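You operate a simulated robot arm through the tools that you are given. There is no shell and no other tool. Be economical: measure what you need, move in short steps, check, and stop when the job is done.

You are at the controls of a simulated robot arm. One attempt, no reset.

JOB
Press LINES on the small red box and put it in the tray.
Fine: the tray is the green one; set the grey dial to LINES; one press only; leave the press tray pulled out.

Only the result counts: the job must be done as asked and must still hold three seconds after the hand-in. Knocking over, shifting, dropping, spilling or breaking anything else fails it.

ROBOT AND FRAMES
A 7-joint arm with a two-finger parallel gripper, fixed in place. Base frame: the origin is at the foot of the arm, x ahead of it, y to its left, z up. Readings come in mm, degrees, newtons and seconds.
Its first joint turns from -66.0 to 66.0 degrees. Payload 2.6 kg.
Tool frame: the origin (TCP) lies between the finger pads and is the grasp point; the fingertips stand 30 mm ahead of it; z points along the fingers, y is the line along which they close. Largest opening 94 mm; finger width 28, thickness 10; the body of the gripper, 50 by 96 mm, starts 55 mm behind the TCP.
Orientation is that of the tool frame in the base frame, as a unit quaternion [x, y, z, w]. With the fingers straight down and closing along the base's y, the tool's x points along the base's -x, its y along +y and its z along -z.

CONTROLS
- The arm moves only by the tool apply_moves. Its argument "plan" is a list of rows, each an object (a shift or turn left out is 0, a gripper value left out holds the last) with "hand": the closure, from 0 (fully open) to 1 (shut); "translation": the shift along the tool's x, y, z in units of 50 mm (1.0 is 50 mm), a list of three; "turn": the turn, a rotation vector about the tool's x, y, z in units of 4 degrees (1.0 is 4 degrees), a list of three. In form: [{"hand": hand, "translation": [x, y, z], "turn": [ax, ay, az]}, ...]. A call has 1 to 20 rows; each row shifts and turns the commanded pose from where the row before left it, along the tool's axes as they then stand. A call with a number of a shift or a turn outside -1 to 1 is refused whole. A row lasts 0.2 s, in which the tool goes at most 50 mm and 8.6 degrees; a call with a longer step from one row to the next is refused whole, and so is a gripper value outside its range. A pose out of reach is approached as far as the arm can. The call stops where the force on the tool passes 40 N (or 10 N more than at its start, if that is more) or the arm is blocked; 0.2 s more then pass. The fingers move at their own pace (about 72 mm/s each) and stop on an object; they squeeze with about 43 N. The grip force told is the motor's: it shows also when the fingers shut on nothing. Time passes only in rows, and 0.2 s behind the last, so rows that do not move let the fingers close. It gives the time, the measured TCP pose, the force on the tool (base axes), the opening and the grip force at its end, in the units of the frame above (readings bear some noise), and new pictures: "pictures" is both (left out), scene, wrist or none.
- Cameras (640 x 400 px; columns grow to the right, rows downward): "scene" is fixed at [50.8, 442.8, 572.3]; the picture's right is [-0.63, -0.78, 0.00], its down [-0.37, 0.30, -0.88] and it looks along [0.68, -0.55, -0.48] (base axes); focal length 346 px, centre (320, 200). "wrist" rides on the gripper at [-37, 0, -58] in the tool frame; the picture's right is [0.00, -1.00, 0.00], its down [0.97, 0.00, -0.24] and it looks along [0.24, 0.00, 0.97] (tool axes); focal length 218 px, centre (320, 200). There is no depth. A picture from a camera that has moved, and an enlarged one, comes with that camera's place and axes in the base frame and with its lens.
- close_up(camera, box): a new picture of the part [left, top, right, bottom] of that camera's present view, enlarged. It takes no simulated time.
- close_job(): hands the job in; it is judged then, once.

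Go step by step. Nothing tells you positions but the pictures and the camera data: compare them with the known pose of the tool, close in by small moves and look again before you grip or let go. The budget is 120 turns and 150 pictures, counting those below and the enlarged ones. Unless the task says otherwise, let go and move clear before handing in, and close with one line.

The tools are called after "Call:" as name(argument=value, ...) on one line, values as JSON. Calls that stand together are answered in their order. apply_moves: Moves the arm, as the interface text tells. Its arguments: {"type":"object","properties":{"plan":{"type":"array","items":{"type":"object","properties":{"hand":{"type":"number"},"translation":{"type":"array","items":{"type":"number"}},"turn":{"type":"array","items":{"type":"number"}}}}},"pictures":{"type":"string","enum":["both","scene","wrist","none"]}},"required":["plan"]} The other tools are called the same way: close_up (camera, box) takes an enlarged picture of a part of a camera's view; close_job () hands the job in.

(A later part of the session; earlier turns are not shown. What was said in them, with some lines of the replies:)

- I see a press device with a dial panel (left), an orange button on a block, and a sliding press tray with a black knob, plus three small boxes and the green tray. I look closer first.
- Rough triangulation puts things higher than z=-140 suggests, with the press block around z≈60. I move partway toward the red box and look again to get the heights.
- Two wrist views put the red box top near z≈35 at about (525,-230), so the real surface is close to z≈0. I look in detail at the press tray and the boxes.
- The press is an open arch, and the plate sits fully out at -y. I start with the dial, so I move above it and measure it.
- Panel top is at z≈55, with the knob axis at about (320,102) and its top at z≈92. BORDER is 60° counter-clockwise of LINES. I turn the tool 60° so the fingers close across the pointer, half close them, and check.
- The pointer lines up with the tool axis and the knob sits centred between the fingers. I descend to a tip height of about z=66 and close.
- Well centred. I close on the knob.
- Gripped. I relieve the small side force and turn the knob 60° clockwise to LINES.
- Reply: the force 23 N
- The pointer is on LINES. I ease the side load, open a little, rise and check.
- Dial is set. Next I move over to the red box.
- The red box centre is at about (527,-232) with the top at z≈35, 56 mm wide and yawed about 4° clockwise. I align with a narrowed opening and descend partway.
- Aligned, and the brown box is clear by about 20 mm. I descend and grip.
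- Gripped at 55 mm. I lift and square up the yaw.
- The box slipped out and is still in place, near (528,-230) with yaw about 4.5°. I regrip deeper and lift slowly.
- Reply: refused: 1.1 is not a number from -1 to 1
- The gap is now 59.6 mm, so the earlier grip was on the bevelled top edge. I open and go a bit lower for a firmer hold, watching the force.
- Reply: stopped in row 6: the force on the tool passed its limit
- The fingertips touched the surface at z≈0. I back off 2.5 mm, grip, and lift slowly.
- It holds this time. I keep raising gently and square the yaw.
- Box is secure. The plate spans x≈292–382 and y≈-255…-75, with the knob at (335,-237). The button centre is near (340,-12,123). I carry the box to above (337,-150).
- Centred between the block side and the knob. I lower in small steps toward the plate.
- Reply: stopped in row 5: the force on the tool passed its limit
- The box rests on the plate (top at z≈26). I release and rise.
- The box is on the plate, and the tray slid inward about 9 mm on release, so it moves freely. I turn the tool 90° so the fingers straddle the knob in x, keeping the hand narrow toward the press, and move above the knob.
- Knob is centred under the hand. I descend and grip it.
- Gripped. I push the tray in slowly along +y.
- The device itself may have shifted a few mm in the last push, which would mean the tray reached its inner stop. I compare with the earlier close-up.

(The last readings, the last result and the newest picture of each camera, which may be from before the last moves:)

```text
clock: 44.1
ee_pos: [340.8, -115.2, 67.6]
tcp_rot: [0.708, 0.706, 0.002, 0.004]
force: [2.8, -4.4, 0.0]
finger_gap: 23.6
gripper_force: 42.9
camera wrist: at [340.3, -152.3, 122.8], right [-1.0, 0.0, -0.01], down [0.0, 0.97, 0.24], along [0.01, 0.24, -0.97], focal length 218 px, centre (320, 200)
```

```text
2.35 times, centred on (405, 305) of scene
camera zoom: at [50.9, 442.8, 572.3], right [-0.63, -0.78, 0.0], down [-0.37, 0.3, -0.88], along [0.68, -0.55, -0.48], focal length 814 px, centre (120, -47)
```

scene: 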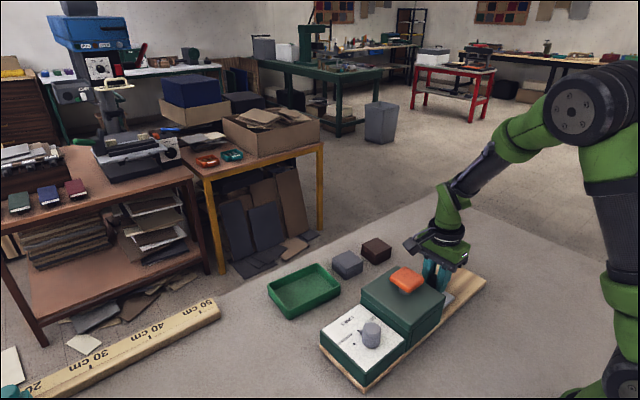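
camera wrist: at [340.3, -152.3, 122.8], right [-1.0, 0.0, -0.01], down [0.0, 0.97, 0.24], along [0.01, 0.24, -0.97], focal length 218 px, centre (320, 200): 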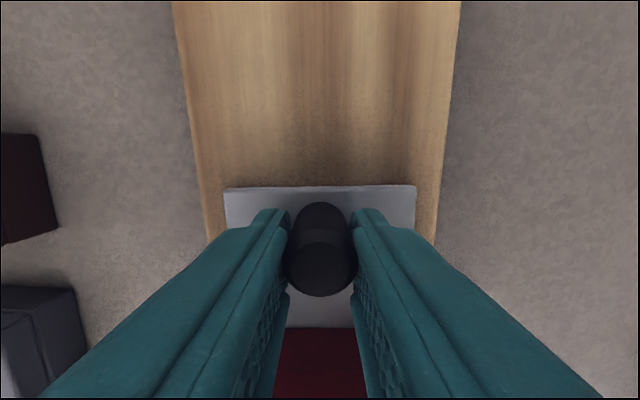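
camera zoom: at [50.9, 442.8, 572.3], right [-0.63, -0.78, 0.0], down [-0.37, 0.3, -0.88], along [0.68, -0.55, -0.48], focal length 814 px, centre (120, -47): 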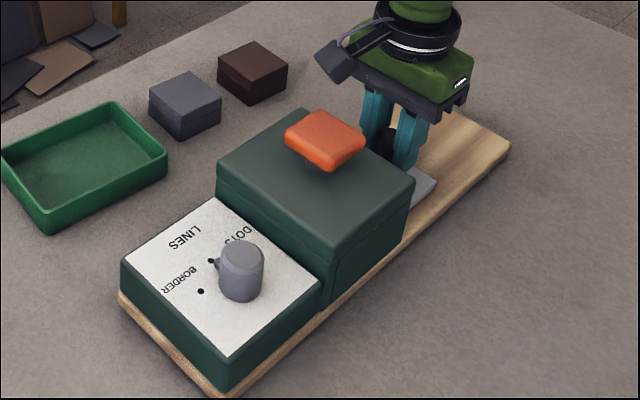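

The device moved about 7 mm in +y because the tray hit its inner stop, with a stroke of about 110 mm. The box also ended about 30 mm short of the press centre. I pull the tray back out gently; its outer stop should let me drag the device back too.

Call:
apply_moves(plan=[{"translation": [-0.1, 0, 0.03]}, {"translation": [-0.2, 0, 0]}, {"translation": [-0.2, 0, 0]}, {"translation": [-0.2, 0, 0]}, {"translation": [-0.2, 0, 0]}, {"translation": [-0.2, 0, 0]}, {"translation": [-0.2, 0, 0]}, {"translation": [-0.2, 0, 0]}, {"translation": [-0.2, 0, 0]}, {"translation": [-0.2, 0, 0]}, {"translation": [-0.2, 0, 0]}, {"translation": [-0.1, 0, 0]}, {}], pictures="wrist")

Call:
close_up(camera="scene", box=[310, 220, 500, 390])

```text
clock: 46.9
ee_pos: [340.0, -226.1, 65.4]
tcp_rot: [0.709, 0.705, 0.001, 0.002]
force: [-2.2, 3.6, 10.9]
finger_gap: 23.6
gripper_force: 43.1
camera wrist: at [339.7, -263.1, 121.5], right [-1.0, 0.01, 0.0], down [0.0, 0.97, 0.24], along [0.01, 0.24, -0.97], focal length 218 px, centre (320, 200)
```

wrist: 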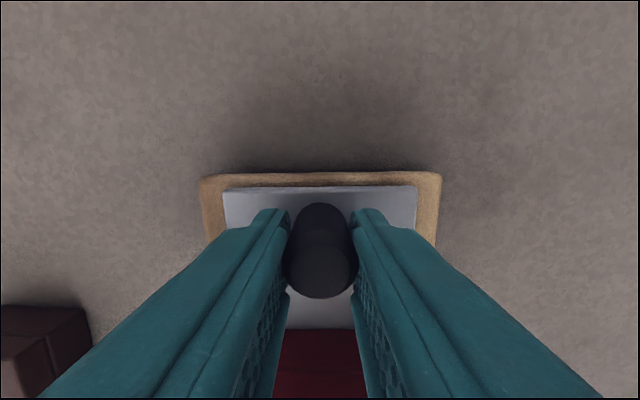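

```text
2.35 times, centred on (405, 305) of scene
camera zoom: at [50.8, 442.8, 572.3], right [-0.63, -0.78, 0.0], down [-0.37, 0.3, -0.88], along [0.68, -0.55, -0.48], focal length 814 px, centre (120, -47)
```

zoom: 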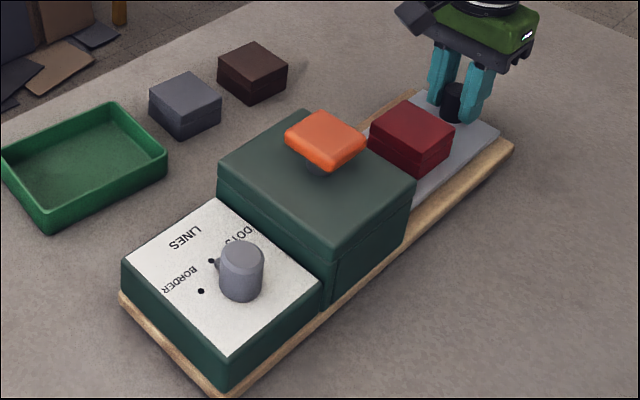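

Still about 6 mm displaced. I keep pulling in small steps against the outer stop.

Call:
apply_moves(plan=[{"translation": [-0.06, 0, -0.02]}, {"translation": [-0.06, 0, 0]}, {"translation": [-0.06, 0, 0]}, {"translation": [0, 0, 0]}, {}], pictures="wrist")

Call:
close_up(camera="scene", box=[310, 220, 500, 390])

```text
clock: 48.1
ee_pos: [341.1, -235.6, 64.6]
tcp_rot: [0.709, 0.705, 0.002, 0.001]
force: [-0.9, 5.9, 0.8]
finger_gap: 23.3
gripper_force: 42.7
camera wrist: at [339.3, -272.1, 121.3], right [-1.0, 0.0, 0.0], down [0.0, 0.97, 0.24], along [0.0, 0.24, -0.97], focal length 218 px, centre (320, 200)
```

wrist: 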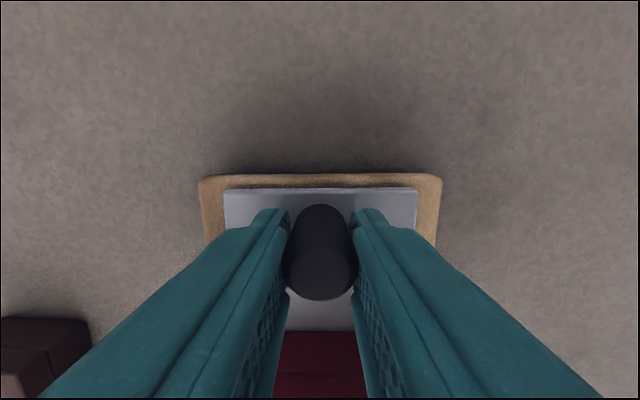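

```text
2.35 times, centred on (405, 305) of scene
camera zoom: at [50.9, 442.7, 572.3], right [-0.63, -0.78, 0.0], down [-0.37, 0.3, -0.88], along [0.68, -0.55, -0.48], focal length 814 px, centre (120, -47)
```

zoom: 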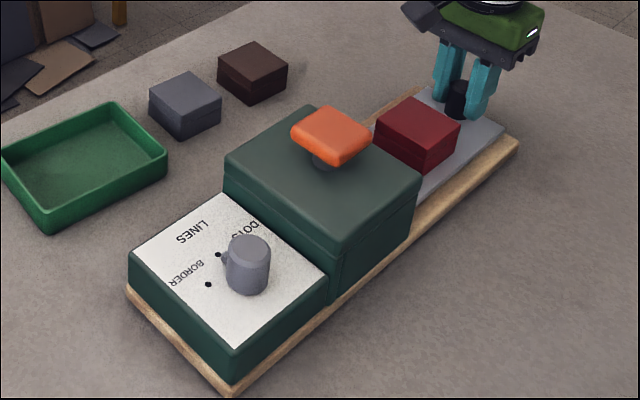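

The device is back at its original place. A better estimate puts the press centre at y≈-13 and the tray-in stroke at about 113 mm, so the box should sit at y≈-126 with the tray out. I release the knob, rise and look at the box.

Call:
apply_moves(plan=[{"hand": 0.5}, {}, {"translation": [0, 0, -0.5]}, {"translation": [0, 0, -0.9]}, {"hand": 0.15, "translation": [0.6, 0, 0]}, {"translation": [0.6, 0, 0]}, {"translation": [0.48, 0, 0]}, {}], pictures="both")

```text
clock: 49.9
ee_pos: [339.4, -149.9, 135.4]
tcp_rot: [0.708, 0.706, 0.002, 0.002]
force: [-0.6, -0.2, -0.9]
finger_gap: 79.7
gripper_force: 0.0
camera wrist: at [339.2, -186.6, 192.0], right [-1.0, 0.0, -0.01], down [0.0, 0.97, 0.24], along [0.01, 0.24, -0.97], focal length 218 px, centre (320, 200)
```

scene: 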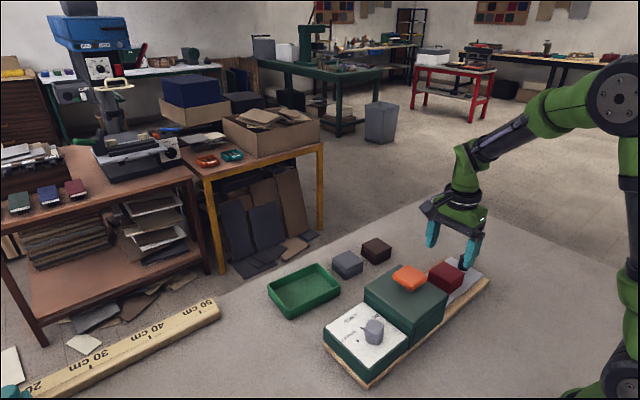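
wrist: 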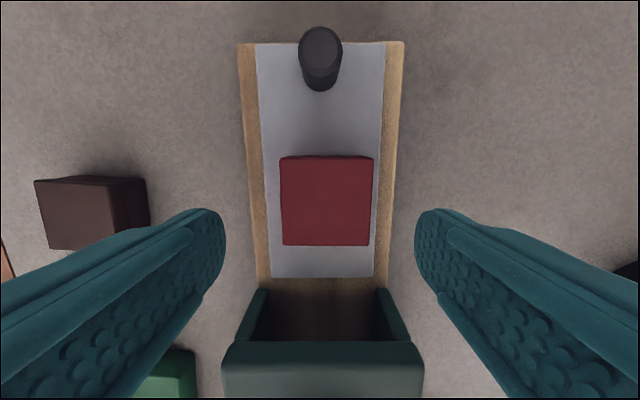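

Call:
apply_moves(plan=[{"translation": [0, -0.04, 0.5]}, {"translation": [0, 0, 0.5]}, {"translation": [0, 0, 0.3]}, {"translation": [0, 0, 0.18]}, {}, {"hand": 1}, {}, {}, {}], pictures="wrist")

```text
clock: 51.9
ee_pos: [338.2, -150.5, 60.8]
tcp_rot: [0.708, 0.706, 0.002, 0.003]
force: [0.3, -0.1, 0.3]
finger_gap: 59.6
gripper_force: 43.4
camera wrist: at [337.4, -187.0, 117.9], right [-1.0, 0.0, -0.01], down [0.0, 0.97, 0.24], along [0.01, 0.24, -0.97], focal length 218 px, centre (320, 200)
```

wrist: 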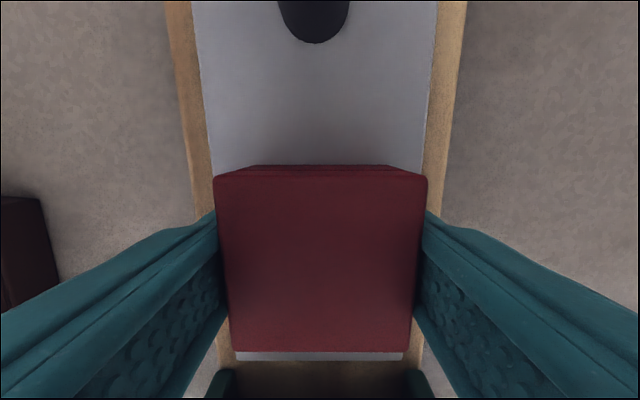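

Gripped at 59.6. I lift a few mm, shift 25 mm toward the press, set down and release.

Call:
apply_moves(plan=[{"translation": [0, 0, -0.1]}, {"translation": [0, 0, -0.1]}, {"translation": [0.16, 0, 0]}, {"translation": [0.16, 0, 0]}, {"translation": [0.18, 0.02, 0]}, {}, {"translation": [0, 0, 0.1]}, {"translation": [0, 0, 0.08]}, {}], pictures="both")

```text
clock: 53.9
ee_pos: [341.0, -124.4, 61.8]
tcp_rot: [0.708, 0.706, 0.001, 0.003]
force: [0.2, -0.7, -1.5]
finger_gap: 59.3
gripper_force: 42.9
camera wrist: at [339.5, -162.2, 118.5], right [-1.0, 0.0, -0.01], down [0.0, 0.97, 0.24], along [0.01, 0.24, -0.97], focal length 218 px, centre (320, 200)
```

scene: 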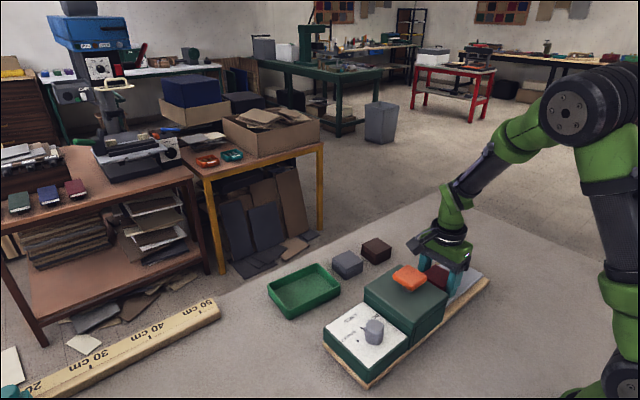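
wrist: 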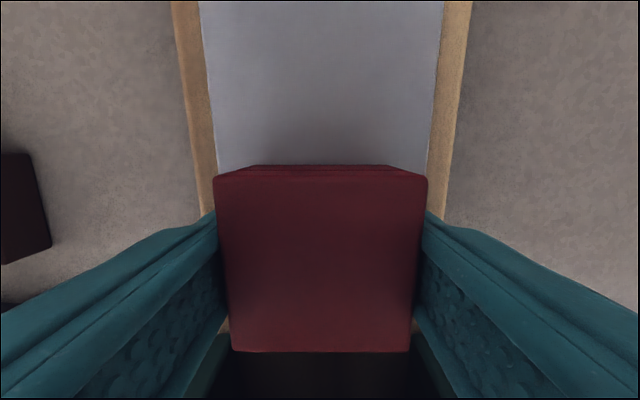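

Call:
apply_moves(plan=[{"translation": [0, 0, 0.02]}, {"hand": 0.15}, {}, {}, {"translation": [0, 0, -0.4]}, {"translation": [0, 0, -0.8]}, {"translation": [-0.4, 0, -0.4]}, {}], pictures="wrist")

```text
clock: 55.7
ee_pos: [341.1, -145.1, 141.8]
tcp_rot: [0.709, 0.706, 0.001, 0.003]
force: [0.9, 0.0, 0.0]
finger_gap: 79.6
gripper_force: 0.1
camera wrist: at [340.1, -182.2, 198.5], right [-1.0, 0.0, -0.01], down [0.0, 0.97, 0.24], along [0.01, 0.24, -0.97], focal length 218 px, centre (320, 200)
```

wrist: 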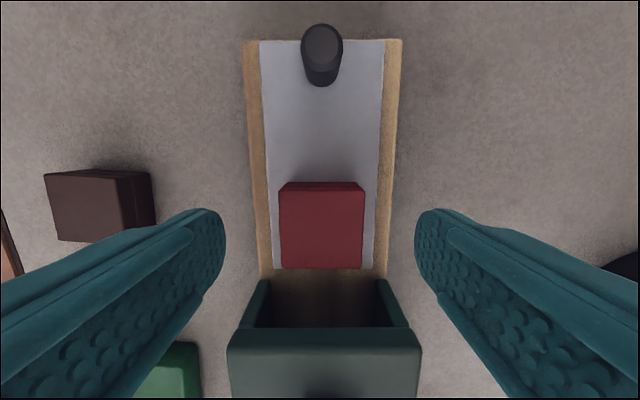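

Box now at y≈-127. I go back to the knob at about (341,-235) and grip it.

Call:
apply_moves(plan=[{"hand": 0.45, "translation": [-0.6, 0, 0]}, {"translation": [-0.6, 0, 0]}, {"translation": [-0.6, 0, 0]}, {"translation": [0, 0, 0.5]}, {"translation": [0, 0, 0.5]}, {"translation": [0, 0, 0.5]}, {}], pictures="wrist")

```text
clock: 57.3
ee_pos: [341.1, -233.7, 66.8]
tcp_rot: [0.708, 0.706, 0.002, 0.002]
force: [0.1, 0.0, 0.6]
finger_gap: 51.4
gripper_force: 0.2
camera wrist: at [340.8, -271.4, 122.7], right [-1.0, 0.0, -0.01], down [0.0, 0.97, 0.24], along [0.01, 0.24, -0.97], focal length 218 px, centre (320, 200)
```

wrist: 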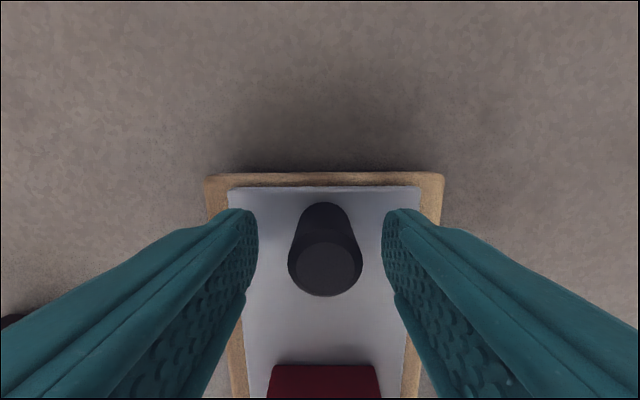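

Call:
apply_moves(plan=[{"hand": 1}, {}, {}, {"translation": [0.1, 0, 0]}, {"translation": [0.2, 0, 0]}, {"translation": [0.2, 0, 0]}, {"translation": [0.2, 0, 0]}, {"translation": [0.2, 0, 0]}, {"translation": [0.2, 0, 0]}, {"translation": [0.2, 0, 0]}, {"translation": [0.2, 0, 0]}, {"translation": [0.2, 0, 0]}, {"translation": [0.2, 0, 0]}, {"translation": [0.16, 0, 0]}, {}], pictures="wrist")

Call:
close_up(camera="scene", box=[310, 220, 500, 390])

```text
clock: 60.5
ee_pos: [339.4, -130.6, 67.5]
tcp_rot: [0.708, 0.706, 0.002, 0.003]
force: [0.5, 0.3, 0.2]
finger_gap: 23.5
gripper_force: 43.3
camera wrist: at [339.1, -168.8, 122.7], right [-1.0, 0.0, -0.01], down [0.0, 0.97, 0.24], along [0.01, 0.24, -0.97], focal length 218 px, centre (320, 200)
```

wrist: 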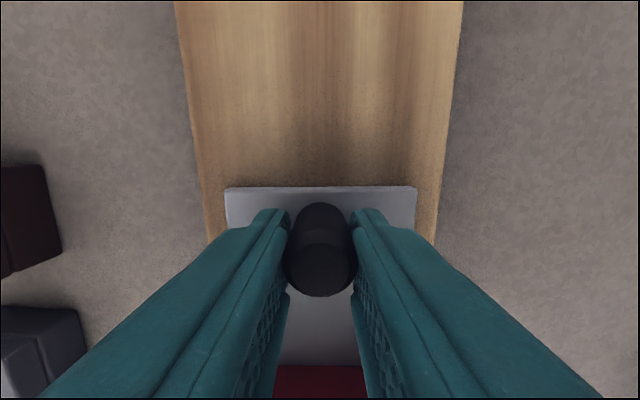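

```text
2.35 times, centred on (405, 305) of scene
camera zoom: at [50.9, 442.8, 572.3], right [-0.63, -0.78, 0.0], down [-0.37, 0.3, -0.88], along [0.68, -0.55, -0.48], focal length 814 px, centre (120, -47)
```

zoom: 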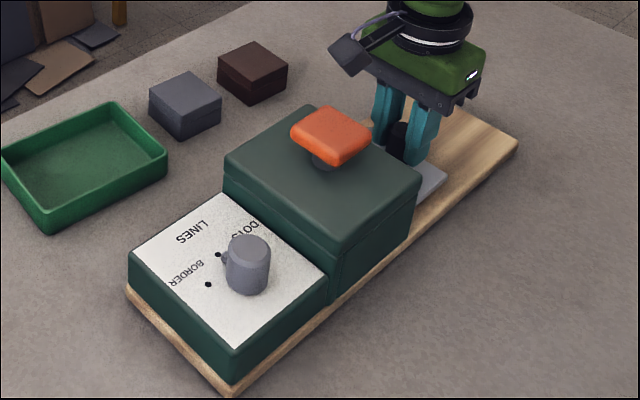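

Device unmoved. I creep in to the inner stop in 1 mm steps while watching the force.

Call:
apply_moves(plan=[{"translation": [0.04, 0, 0]}, {"translation": [0.04, 0, 0]}, {"translation": [0.03, 0, 0]}, {}, {}], pictures="none")

Call:
apply_moves(plan=[{"translation": [0.03, 0, 0]}, {}], pictures="none")

```text
clock: 61.7
ee_pos: [339.4, -127.7, 66.1]
tcp_rot: [0.708, 0.706, 0.001, 0.003]
force: [-3.1, -0.6, -0.2]
finger_gap: 23.7
gripper_force: 42.2
```

```text
clock: 62.3
ee_pos: [340.0, -124.5, 66.2]
tcp_rot: [0.709, 0.706, 0.001, 0.003]
force: [-5.5, -1.1, -1.2]
finger_gap: 23.6
gripper_force: 43.2
```

Call:
apply_moves(plan=[{"translation": [0.03, 0, 0]}, {}], pictures="none")

Call:
close_up(camera="scene", box=[310, 220, 500, 390])

```text
clock: 62.9
ee_pos: [339.3, -124.7, 66.7]
tcp_rot: [0.709, 0.705, 0.001, 0.003]
force: [-8.5, 0.1, 1.9]
finger_gap: 23.6
gripper_force: 43.1
```

```text
2.35 times, centred on (405, 305) of scene
camera zoom: at [50.8, 442.8, 572.3], right [-0.63, -0.78, 0.0], down [-0.37, 0.3, -0.88], along [0.68, -0.55, -0.48], focal length 814 px, centre (120, -47)
```

zoom: 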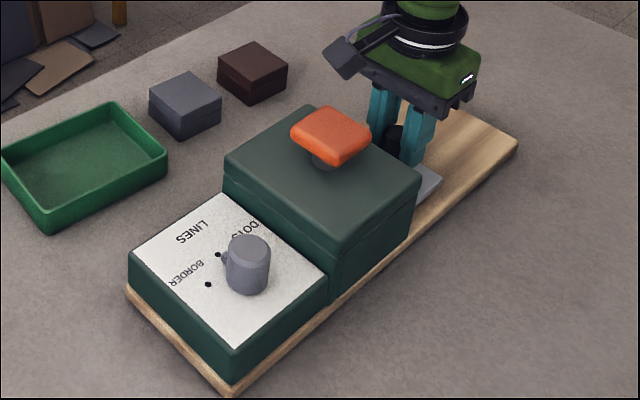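

Call:
apply_moves(plan=[{"translation": [0.03, -0.02, 0]}, {}, {}], pictures="wrist")

Call:
close_up(camera="scene", box=[310, 220, 500, 390])

```text
clock: 63.7
ee_pos: [339.0, -123.7, 66.6]
tcp_rot: [0.709, 0.706, 0.002, 0.004]
force: [3.6, -5.5, 0.5]
finger_gap: 23.3
gripper_force: 43.8
camera wrist: at [338.6, -160.3, 123.0], right [-1.0, 0.0, -0.01], down [0.0, 0.97, 0.24], along [0.01, 0.24, -0.97], focal length 218 px, centre (320, 200)
```

wrist: 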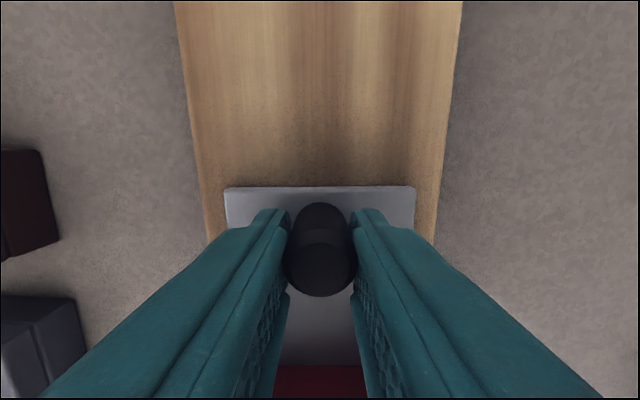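

```text
2.35 times, centred on (405, 305) of scene
camera zoom: at [50.9, 442.7, 572.3], right [-0.63, -0.78, 0.0], down [-0.37, 0.3, -0.88], along [0.68, -0.55, -0.48], focal length 814 px, centre (120, -47)
```

zoom: 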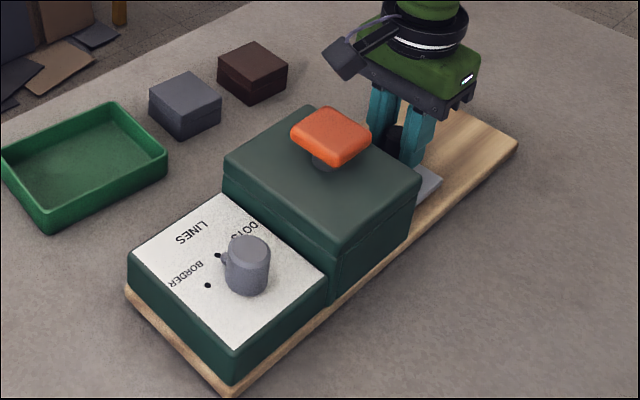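

Inner stop reached (≈5 N) with no visible device shift. I release the knob, rise and move above the orange button with the fingers shut.

Call:
apply_moves(plan=[{"hand": 0.5}, {}, {"translation": [0, 0, -0.6]}, {"translation": [0, 0, -0.9]}, {"translation": [0, 0, -0.9]}, {"hand": 1, "translation": [0.6, 0, 0]}, {"translation": [0.6, 0, 0]}, {"translation": [0.6, 0, 0]}, {"translation": [0.4, 0.02, 0]}, {}], pictures="both")

Call:
close_up(camera="scene", box=[310, 220, 500, 390])

```text
clock: 65.9
ee_pos: [339.5, -10.5, 186.9]
tcp_rot: [0.709, 0.705, 0.002, 0.003]
force: [0.1, -0.2, -0.3]
finger_gap: 0.0
gripper_force: 33.5
camera wrist: at [338.9, -47.9, 244.5], right [-1.0, 0.0, -0.01], down [0.0, 0.97, 0.24], along [0.01, 0.24, -0.97], focal length 218 px, centre (320, 200)
```

scene: 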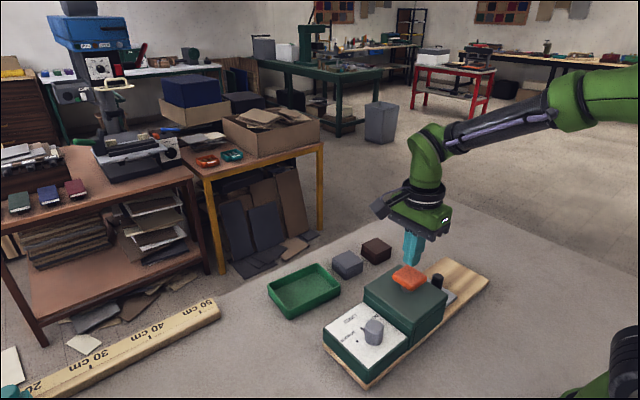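
wrist: 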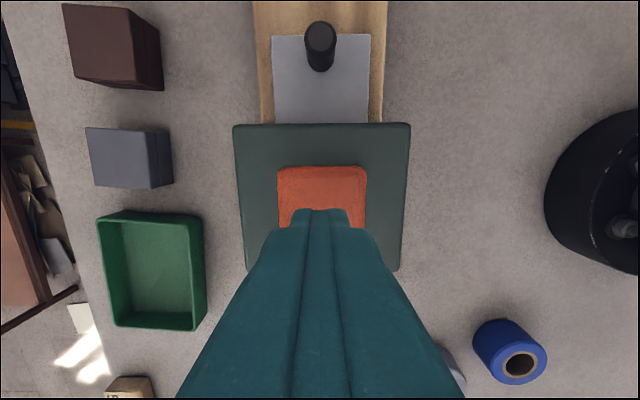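

```text
2.35 times, centred on (405, 305) of scene
camera zoom: at [50.8, 442.8, 572.3], right [-0.63, -0.78, 0.0], down [-0.37, 0.3, -0.88], along [0.68, -0.55, -0.48], focal length 814 px, centre (120, -47)
```

zoom: 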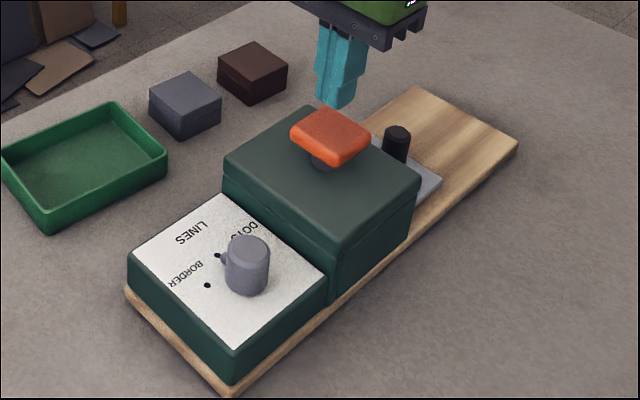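

Hand is centred over the button (centre ≈(338,-11), top z≈121). I press once, descending in small steps.

Call:
apply_moves(plan=[{"translation": [0, 0, 0.4]}, {"translation": [0, 0, 0.2]}, {"translation": [0, 0, 0.06]}, {"translation": [0, 0, 0.06]}, {"translation": [0, 0, 0.06]}, {"translation": [0, 0, 0.06]}, {"translation": [0, 0, 0.06]}, {"translation": [0, 0, 0.06]}, {"translation": [0, 0, 0.06]}, {"translation": [0, 0, 0.06]}, {"translation": [0, 0, 0.06]}, {"translation": [0, 0, 0.06]}], pictures="scene")

Call:
close_up(camera="scene", box=[310, 220, 500, 390])

```text
clock: 67.3
ee_pos: [341.7, -10.9, 149.6]
tcp_rot: [0.71, 0.704, 0.004, 0.003]
force: [-6.2, -0.2, 12.3]
finger_gap: 0.0
gripper_force: 33.1
stopped in row 6: the force on the tool passed its limit (the readings are from after the stop); the commanded pose is now the measured one
```

scene: 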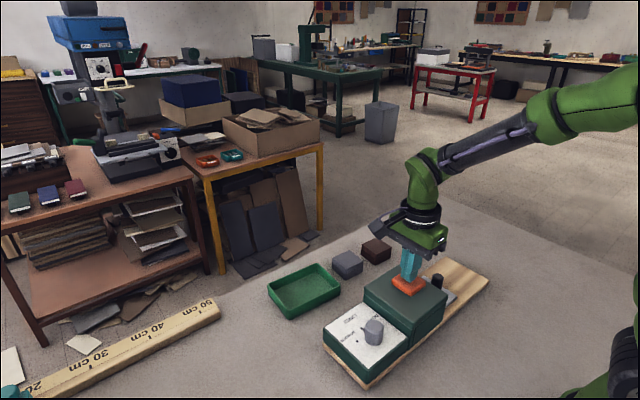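

```text
2.35 times, centred on (405, 305) of scene
camera zoom: at [50.8, 442.8, 572.3], right [-0.63, -0.78, 0.0], down [-0.37, 0.3, -0.88], along [0.68, -0.55, -0.48], focal length 814 px, centre (120, -47)
```

zoom: 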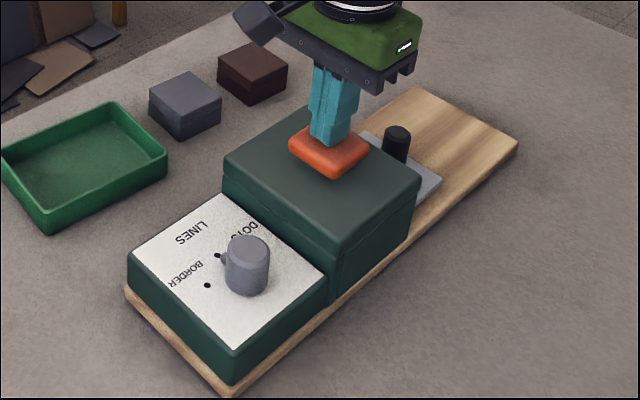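

The button has gone down about 12 mm. Without lifting, I push slightly further to check that it has bottomed out.

Call:
apply_moves(plan=[{"translation": [0, 0, 0.04]}, {"translation": [0, 0, 0.04]}, {"translation": [0, 0, 0.04]}, {}], pictures="none")

Call:
close_up(camera="scene", box=[350, 240, 460, 330])

```text
clock: 67.7
ee_pos: [341.1, -12.8, 148.4]
tcp_rot: [0.711, 0.704, 0.005, 0.002]
force: [-5.9, -0.2, 12.9]
finger_gap: 0.0
gripper_force: 33.4
stopped in row 2: the force on the tool passed its limit (the readings are from after the stop); the commanded pose is now the measured one
```

```text
4.44 times, centred on (405, 285) of scene
camera zoom: at [50.8, 442.8, 572.3], right [-0.63, -0.78, 0.0], down [-0.37, 0.3, -0.88], along [0.68, -0.55, -0.48], focal length 1537 px, centre (-58, -178)
```

zoom: 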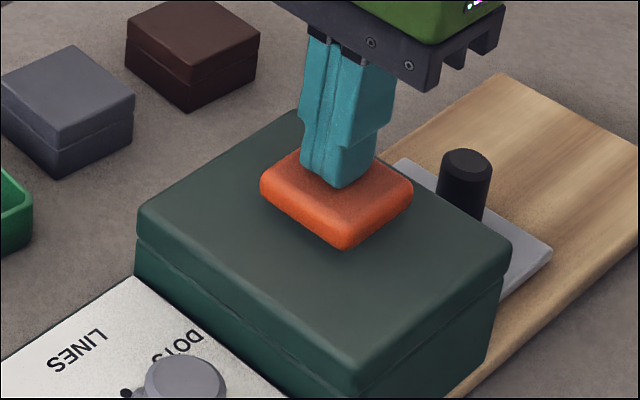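

It has bottomed hard. I lift off and return over the knob.

Call:
apply_moves(plan=[{"translation": [0, 0, -0.3]}, {"translation": [0, 0, -0.7]}, {"hand": 0.45, "translation": [-0.6, 0, 0]}, {"translation": [-0.6, 0, 0]}, {"translation": [-0.6, 0, 0]}, {"translation": [-0.43, 0, 0]}, {}], pictures="both")

```text
clock: 69.3
ee_pos: [339.6, -124.4, 197.1]
tcp_rot: [0.71, 0.704, 0.005, 0.003]
force: [-0.1, 0.0, -0.5]
finger_gap: 51.5
gripper_force: 0.1
camera wrist: at [338.2, -161.1, 254.1], right [-1.0, 0.01, -0.01], down [0.01, 0.97, 0.24], along [0.01, 0.24, -0.97], focal length 218 px, centre (320, 200)
```

scene: 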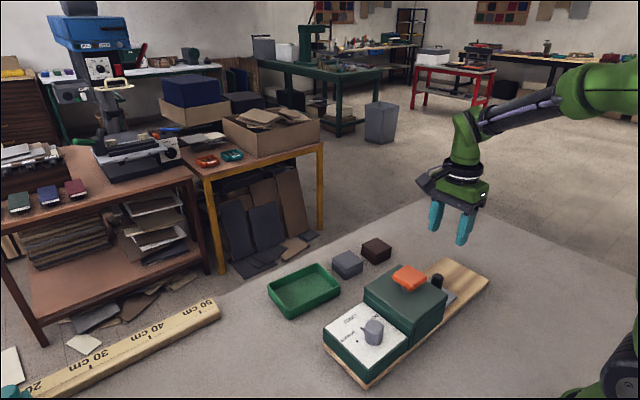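
wrist: 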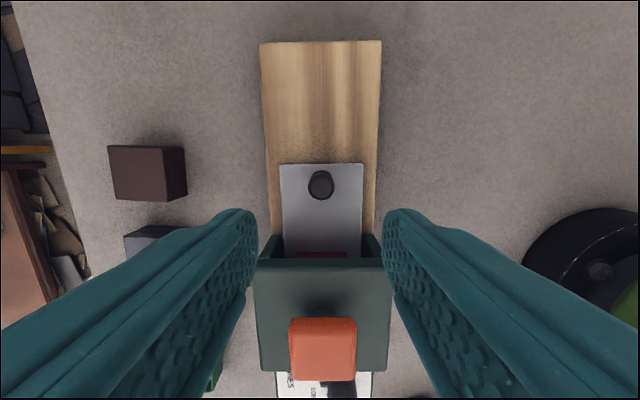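

The button sprang back. I descend on the knob and grip.

Call:
apply_moves(plan=[{"translation": [-0.04, 0, 0.7]}, {"translation": [0, 0, 0.7]}, {"translation": [0, 0, 0.6]}, {"translation": [0, 0, 0.4]}, {"translation": [0, 0, 0.2]}, {}, {"hand": 1}, {}, {}], pictures="wrist")

```text
clock: 71.3
ee_pos: [340.3, -123.9, 67.8]
tcp_rot: [0.71, 0.704, 0.005, 0.002]
force: [-2.6, -0.9, -0.2]
finger_gap: 23.7
gripper_force: 43.0
camera wrist: at [339.8, -162.1, 123.1], right [-1.0, 0.01, -0.01], down [0.01, 0.97, 0.24], along [0.01, 0.24, -0.97], focal length 218 px, centre (320, 200)
```

wrist: 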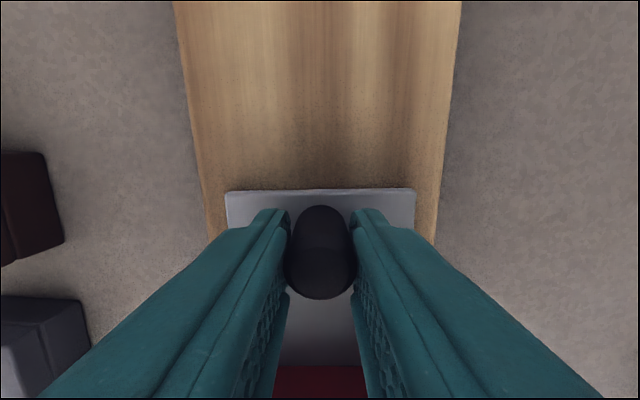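

Call:
apply_moves(plan=[{"translation": [-0.1, 0, 0]}, {"translation": [-0.2, 0, 0]}, {"translation": [-0.2, 0, 0]}, {"translation": [-0.2, 0, 0]}, {"translation": [-0.2, 0, 0]}, {"translation": [-0.2, 0, 0]}, {"translation": [-0.2, 0, 0]}, {"translation": [-0.2, 0, 0]}, {"translation": [-0.2, 0, 0]}, {"translation": [-0.2, 0, 0]}, {"translation": [-0.2, 0, 0]}, {"translation": [-0.08, 0, 0]}, {}, {}], pictures="wrist")

Call:
close_up(camera="scene", box=[310, 220, 500, 390])

```text
clock: 74.3
ee_pos: [339.5, -234.0, 68.1]
tcp_rot: [0.71, 0.704, 0.005, 0.002]
force: [0.0, 0.0, -0.6]
finger_gap: 23.6
gripper_force: 43.1
camera wrist: at [338.1, -271.1, 124.0], right [-1.0, 0.01, -0.01], down [0.01, 0.97, 0.24], along [0.01, 0.24, -0.97], focal length 218 px, centre (320, 200)
```

wrist: 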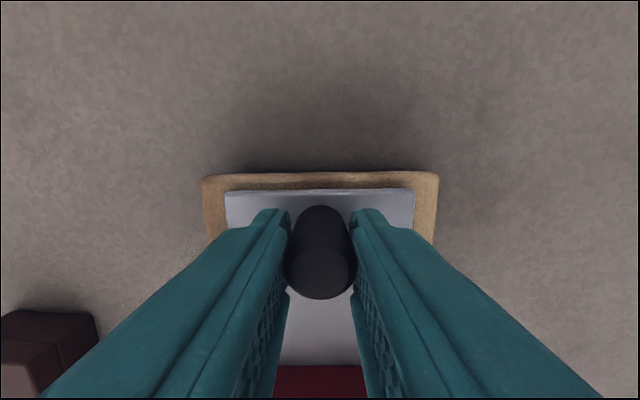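

```text
2.35 times, centred on (405, 305) of scene
camera zoom: at [50.9, 442.7, 572.3], right [-0.63, -0.78, 0.0], down [-0.37, 0.3, -0.88], along [0.68, -0.55, -0.48], focal length 814 px, centre (120, -47)
```

zoom: 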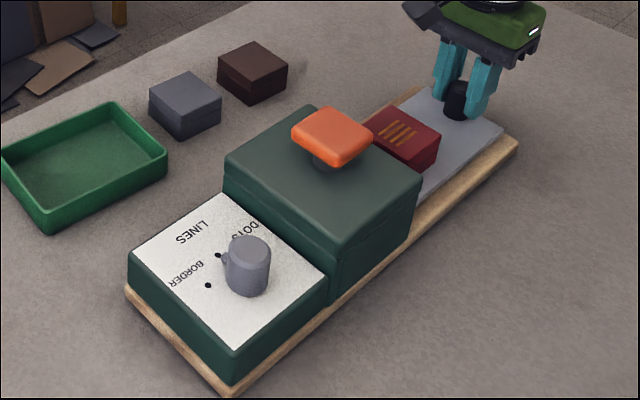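

The box now bears the LINES mark. I nudge the tray to full out, then release and go above the box.

Call:
apply_moves(plan=[{"translation": [-0.025, 0, 0]}, {}, {"hand": 0.5}, {}, {}, {"translation": [0, 0, -0.5]}, {"translation": [0, 0, -0.9]}, {"hand": 0.15, "translation": [0.6, 0, 0]}, {"translation": [0.6, 0, 0]}, {"translation": [0.6, 0, 0]}, {"translation": [0.3, 0, 0]}, {}], pictures="both")

```text
clock: 76.9
ee_pos: [341.6, -130.6, 137.2]
tcp_rot: [0.71, 0.704, 0.005, 0.004]
force: [-0.2, 0.7, 0.2]
finger_gap: 80.0
gripper_force: 0.0
camera wrist: at [339.7, -167.8, 193.5], right [-1.0, 0.01, -0.01], down [0.01, 0.97, 0.24], along [0.01, 0.24, -0.97], focal length 218 px, centre (320, 200)
```

scene: 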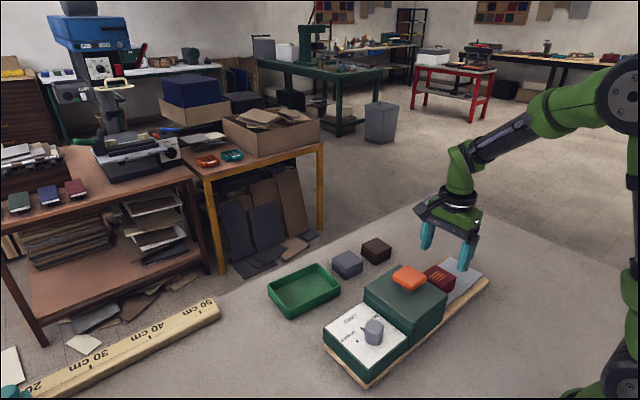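
wrist: 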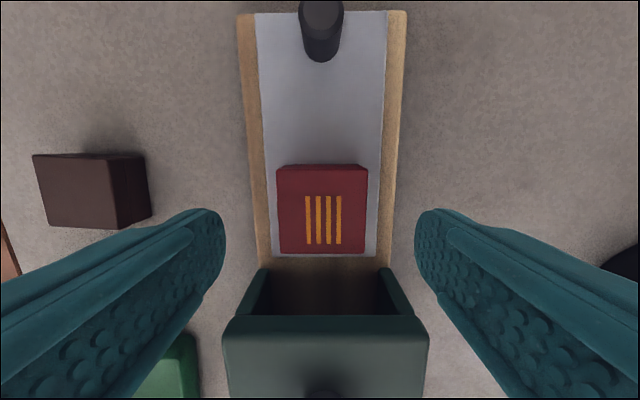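

LINES is clearly printed. I pick up the box.

Call:
apply_moves(plan=[{"translation": [0.08, -0.03, 0.5]}, {"translation": [0, 0, 0.5]}, {"translation": [0, 0, 0.3]}, {"translation": [0, 0, 0.22]}, {}, {"hand": 1}, {}, {}, {}, {"translation": [0, 0, -0.1]}, {"translation": [0, 0, -0.2]}, {"translation": [0, 0, -0.2]}, {}], pictures="both")

```text
clock: 79.7
ee_pos: [338.3, -127.0, 86.8]
tcp_rot: [0.71, 0.704, 0.006, 0.003]
force: [-0.2, -0.3, -0.4]
finger_gap: 59.7
gripper_force: 42.9
camera wrist: at [337.4, -164.2, 142.5], right [-1.0, 0.01, -0.01], down [0.01, 0.97, 0.24], along [0.01, 0.24, -0.97], focal length 218 px, centre (320, 200)
```

scene: 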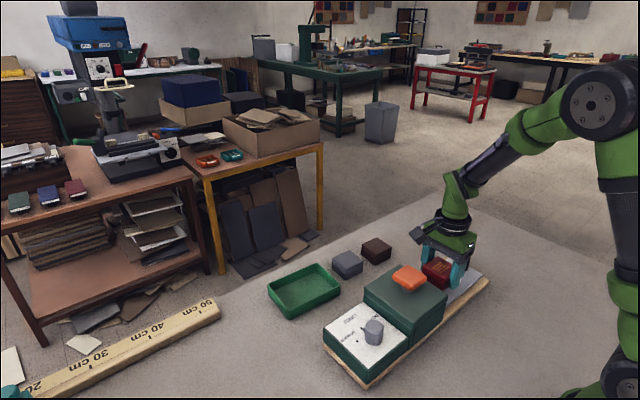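
wrist: 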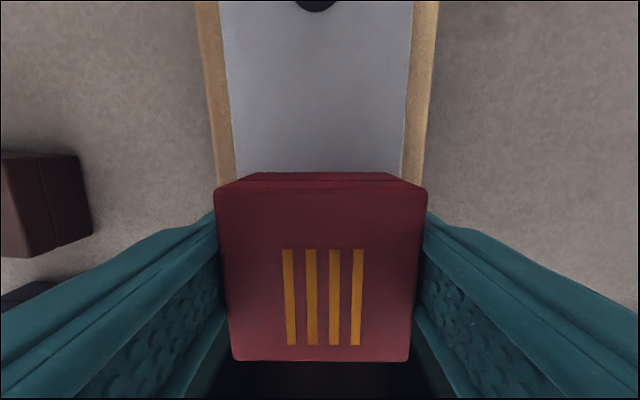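

Held firmly. I raise it well above everything and turn the tool back, so the fingers open along the tray's long side (y).

Call:
apply_moves(plan=[{"translation": [0, 0, -0.4]}, {"translation": [0, 0, -0.5]}, {"translation": [0, 0, -0.5]}, {"translation": [0, 0, -0.5]}, {"translation": [0, 0, -0.4]}, {"turn": [0, 0, -1]}, {"turn": [0, 0, -1]}, {"turn": [0, 0, -1]}, {"turn": [0, 0, -1]}, {"turn": [0, 0, -1]}, {"turn": [0, 0, -1]}, {"turn": [0, 0, -1]}, {"turn": [0, 0, -1]}, {"turn": [0, 0, -1]}, {"turn": [0, 0, -1]}, {"turn": [0, 0, -1]}, {"turn": [0, 0, -1]}, {"turn": [0, 0, -1]}], pictures="none")

Call:
apply_moves(plan=[{"turn": [0, 0, -1]}, {"turn": [0, 0, -1]}, {"turn": [0, 0, -1]}, {"turn": [0, 0, -1]}, {"turn": [0, 0, -1]}, {"turn": [0, 0, -1]}, {"turn": [0, 0, -1]}, {"turn": [0, 0, -1]}, {"turn": [0, 0, -1]}, {"turn": [0, 0, -0.5]}, {}], pictures="both")

```text
clock: 83.5
ee_pos: [336.5, -127.2, 203.4]
tcp_rot: [0.328, 0.945, 0.002, 0.005]
force: [-0.3, -0.1, 0.1]
finger_gap: 59.6
gripper_force: 43.2
```

```text
clock: 85.9
ee_pos: [337.3, -126.6, 201.5]
tcp_rot: [0.004, 1.0, 0.001, 0.005]
force: [0.2, 0.7, -1.2]
finger_gap: 59.5
gripper_force: 43.2
camera wrist: at [374.0, -127.0, 258.5], right [-0.01, -1.0, 0.0], down [-0.97, 0.01, 0.23], along [-0.23, 0.0, -0.97], focal length 218 px, centre (320, 200)
```

scene: 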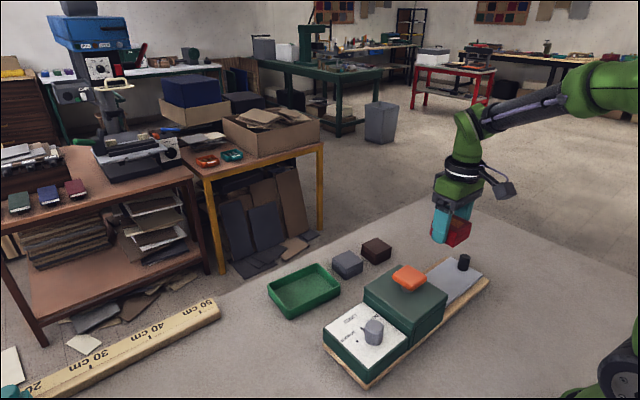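
wrist: 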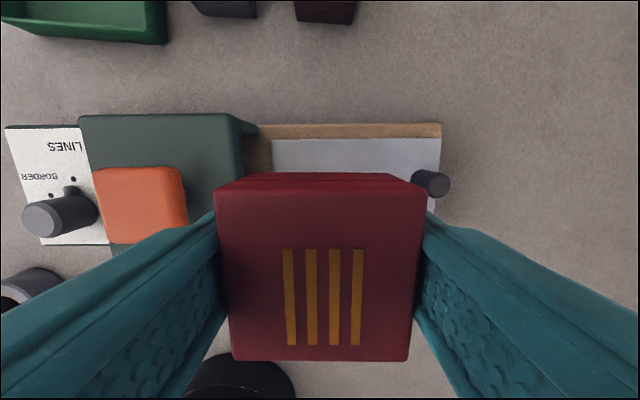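

I carry the box toward the green tray, clear above the press.

Call:
apply_moves(plan=[{"translation": [-0.2, 0.24, 0]}, {"translation": [-0.4, 0.48, 0]}, {"translation": [-0.4, 0.48, 0]}, {"translation": [-0.4, 0.48, 0]}, {"translation": [-0.4, 0.48, 0]}, {"translation": [-0.4, 0.48, 0]}, {"translation": [-0.4, 0.48, 0]}, {"translation": [-0.4, 0.48, 0]}, {"translation": [-0.4, 0.48, 0]}, {"translation": [-0.2, 0.24, 0]}, {}], pictures="both")

```text
clock: 88.3
ee_pos: [519.4, 86.9, 203.8]
tcp_rot: [0.004, 1.0, 0.002, 0.005]
force: [-0.5, -0.2, -0.9]
finger_gap: 59.4
gripper_force: 43.5
camera wrist: at [555.5, 86.7, 260.6], right [-0.01, -1.0, 0.0], down [-0.97, 0.01, 0.23], along [-0.23, 0.01, -0.97], focal length 218 px, centre (320, 200)
```

scene: 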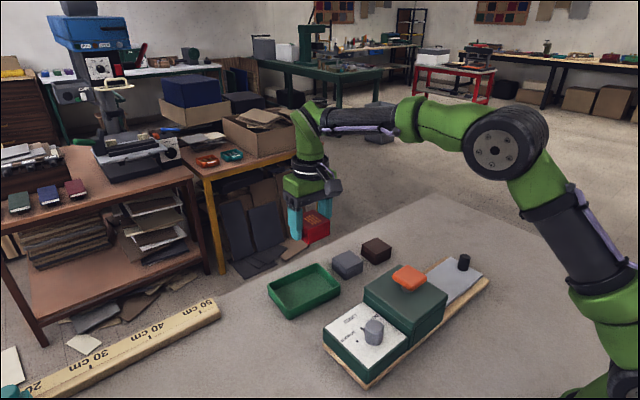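
wrist: 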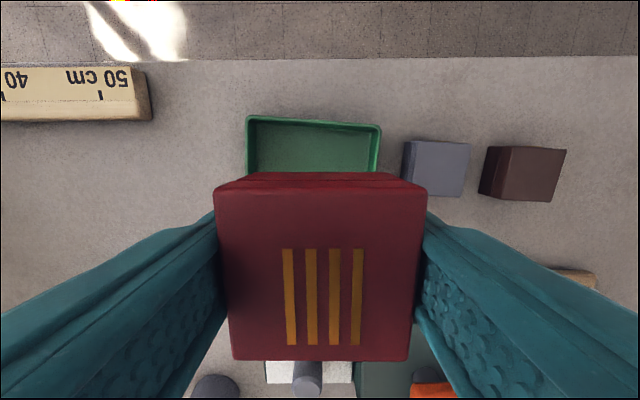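

Tray centre is at about (531,92), rotated about 3.5° clockwise. I align and descend to just above the floor.

Call:
apply_moves(plan=[{"translation": [-0.24, 0.1, 0], "turn": [0, 0, 0.8]}, {"translation": [0, 0, 0.5]}, {"translation": [0, 0, 0.5]}, {"translation": [0, 0, 0.5]}, {"translation": [0, 0, 0.4]}, {}], pictures="both")

Call:
close_up(camera="scene", box=[240, 200, 400, 330])

```text
clock: 89.7
ee_pos: [532.2, 93.6, 109.2]
tcp_rot: [0.032, 0.999, 0.001, 0.005]
force: [0.0, 0.5, -1.0]
finger_gap: 59.7
gripper_force: 43.1
camera wrist: at [568.8, 90.1, 165.4], right [-0.06, -1.0, 0.0], down [-0.97, 0.06, 0.23], along [-0.23, 0.02, -0.97], focal length 218 px, centre (320, 200)
```

scene: 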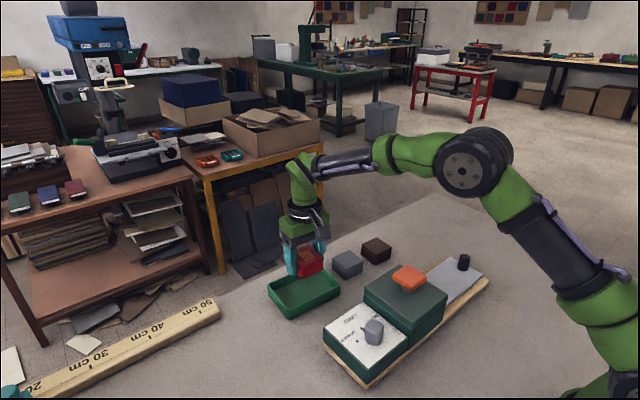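
wrist: 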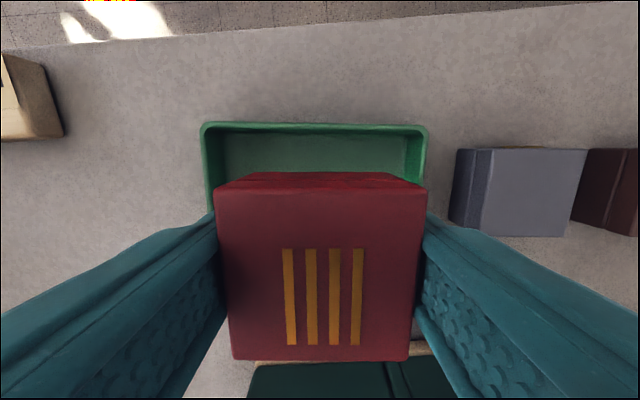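

```text
3.08 times, centred on (320, 265) of scene
camera zoom: at [50.8, 442.8, 572.3], right [-0.63, -0.78, 0.0], down [-0.37, 0.3, -0.88], along [0.68, -0.55, -0.48], focal length 1064 px, centre (320, 0)
```

zoom: 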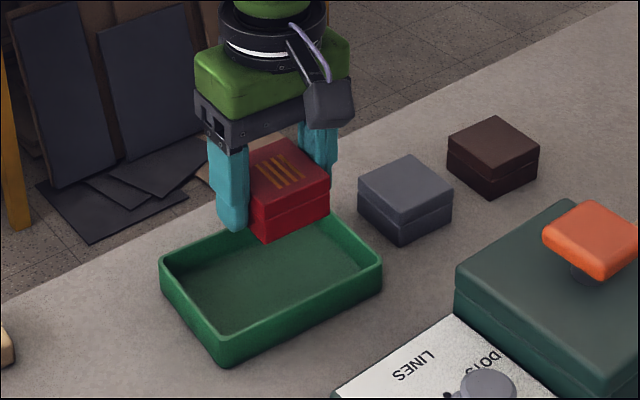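

Well inside the tray outline. I lower to the floor.

Call:
apply_moves(plan=[{"translation": [0, 0.03, 0.4]}, {"translation": [0, 0, 0.4]}, {"translation": [0, 0, 0.3]}, {"translation": [0, 0, 0.16]}, {}], pictures="both")

Call:
close_up(camera="scene", box=[240, 200, 400, 330])

```text
clock: 90.9
ee_pos: [533.6, 94.1, 46.6]
tcp_rot: [0.033, 0.999, 0.001, 0.006]
force: [-0.1, 0.8, 0.1]
finger_gap: 59.7
gripper_force: 43.4
camera wrist: at [570.1, 92.2, 102.9], right [-0.06, -1.0, 0.0], down [-0.97, 0.06, 0.23], along [-0.23, 0.02, -0.97], focal length 218 px, centre (320, 200)
```

scene: 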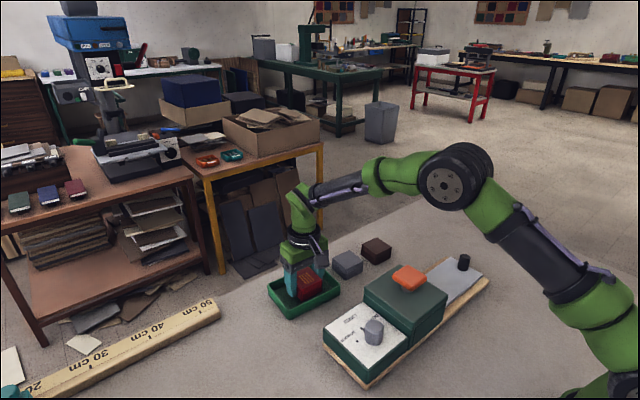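
wrist: 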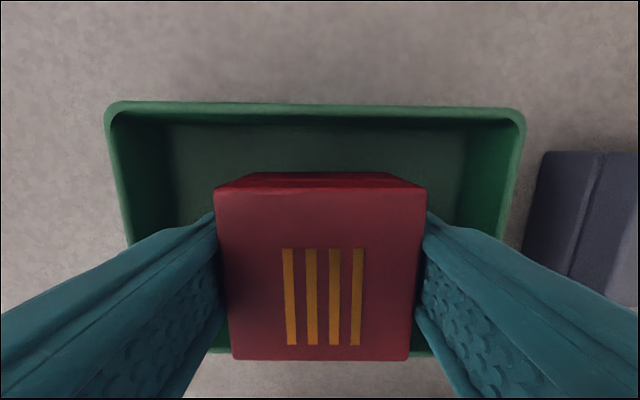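

```text
3.08 times, centred on (320, 265) of scene
camera zoom: at [50.8, 442.8, 572.3], right [-0.63, -0.78, 0.0], down [-0.37, 0.3, -0.88], along [0.68, -0.55, -0.48], focal length 1064 px, centre (320, 0)
```

zoom: 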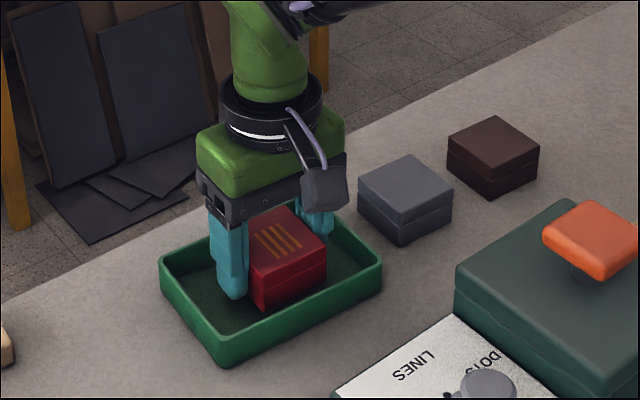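

Call:
apply_moves(plan=[{"translation": [0, 0, 0.05]}, {"translation": [0, 0, 0.04]}, {"translation": [0, 0, 0.03]}, {}], pictures="none")

Call:
apply_moves(plan=[{"translation": [0, 0, 0.03]}, {}], pictures="none")

```text
clock: 91.9
ee_pos: [533.3, 94.4, 39.9]
tcp_rot: [0.032, 0.999, 0.002, 0.006]
force: [0.5, 0.0, -1.3]
finger_gap: 59.6
gripper_force: 43.0
```

```text
clock: 92.5
ee_pos: [534.0, 94.7, 39.6]
tcp_rot: [0.033, 0.999, 0.001, 0.005]
force: [0.3, -0.2, -0.6]
finger_gap: 59.6
gripper_force: 42.7
```

Call:
apply_moves(plan=[{"translation": [0, 0, 0.04]}, {}], pictures="none")

```text
clock: 93.1
ee_pos: [534.5, 94.5, 36.8]
tcp_rot: [0.033, 0.999, 0.001, 0.005]
force: [-0.1, -0.8, -1.0]
finger_gap: 59.5
gripper_force: 43.6
```

Call:
apply_moves(plan=[{"translation": [0, 0, 0.03]}, {}], pictures="none")

```text
clock: 93.7
ee_pos: [534.0, 94.8, 36.0]
tcp_rot: [0.033, 0.999, 0.002, 0.006]
force: [-0.6, -0.2, 4.8]
finger_gap: 59.6
gripper_force: 43.2
```

Contact with the tray floor. I release, opening only partway, and rise straight up.

Call:
apply_moves(plan=[{"hand": 0.22}, {}, {}, {"translation": [0, 0, -0.3]}, {"translation": [0, 0, -0.7]}, {"translation": [0, 0, -0.8]}, {"translation": [0.4, 0, -0.8]}, {"translation": [0.6, 0, -0.6]}, {}], pictures="both")

Call:
close_up(camera="scene", box=[240, 210, 500, 390])

```text
clock: 95.7
ee_pos: [482.4, 97.8, 196.7]
tcp_rot: [0.032, 0.999, 0.001, 0.006]
force: [0.3, 0.0, 0.5]
finger_gap: 73.3
gripper_force: 0.0
camera wrist: at [518.6, 94.7, 252.4], right [-0.06, -1.0, 0.0], down [-0.97, 0.06, 0.23], along [-0.23, 0.02, -0.97], focal length 218 px, centre (320, 200)
```

scene: 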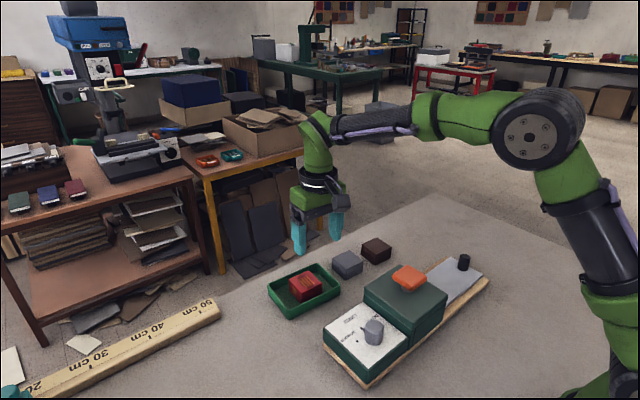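
wrist: 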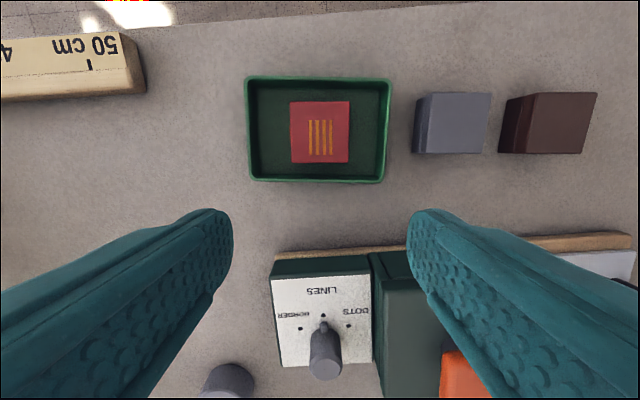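

```text
2.22 times, centred on (370, 300) of scene
camera zoom: at [50.8, 442.8, 572.3], right [-0.63, -0.78, 0.0], down [-0.37, 0.3, -0.88], along [0.68, -0.55, -0.48], focal length 768 px, centre (209, -22)
```

zoom: 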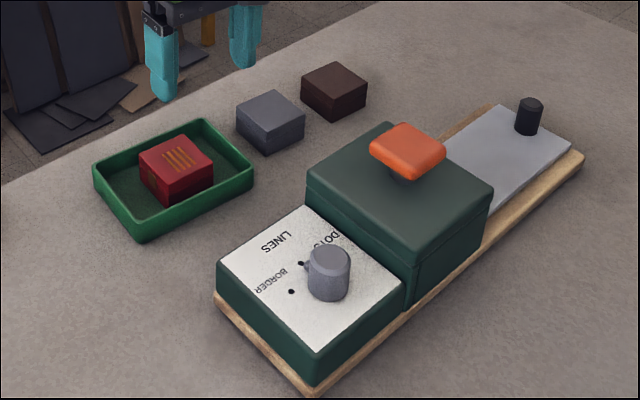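

The red box with the LINES mark sits flat in the green tray. The dial is on LINES, the press tray is fully out, and everything else looks in place. I hand in.

Call:
close_job()

```text
The job is handed in.
```

The job is handed in: the small red box is marked LINES from a single press and sits in the green tray. The dial is on LINES and the press tray is pulled out. During setup the press base slid about 7 mm, and I pulled it back to where it started, as far as the pictures show.
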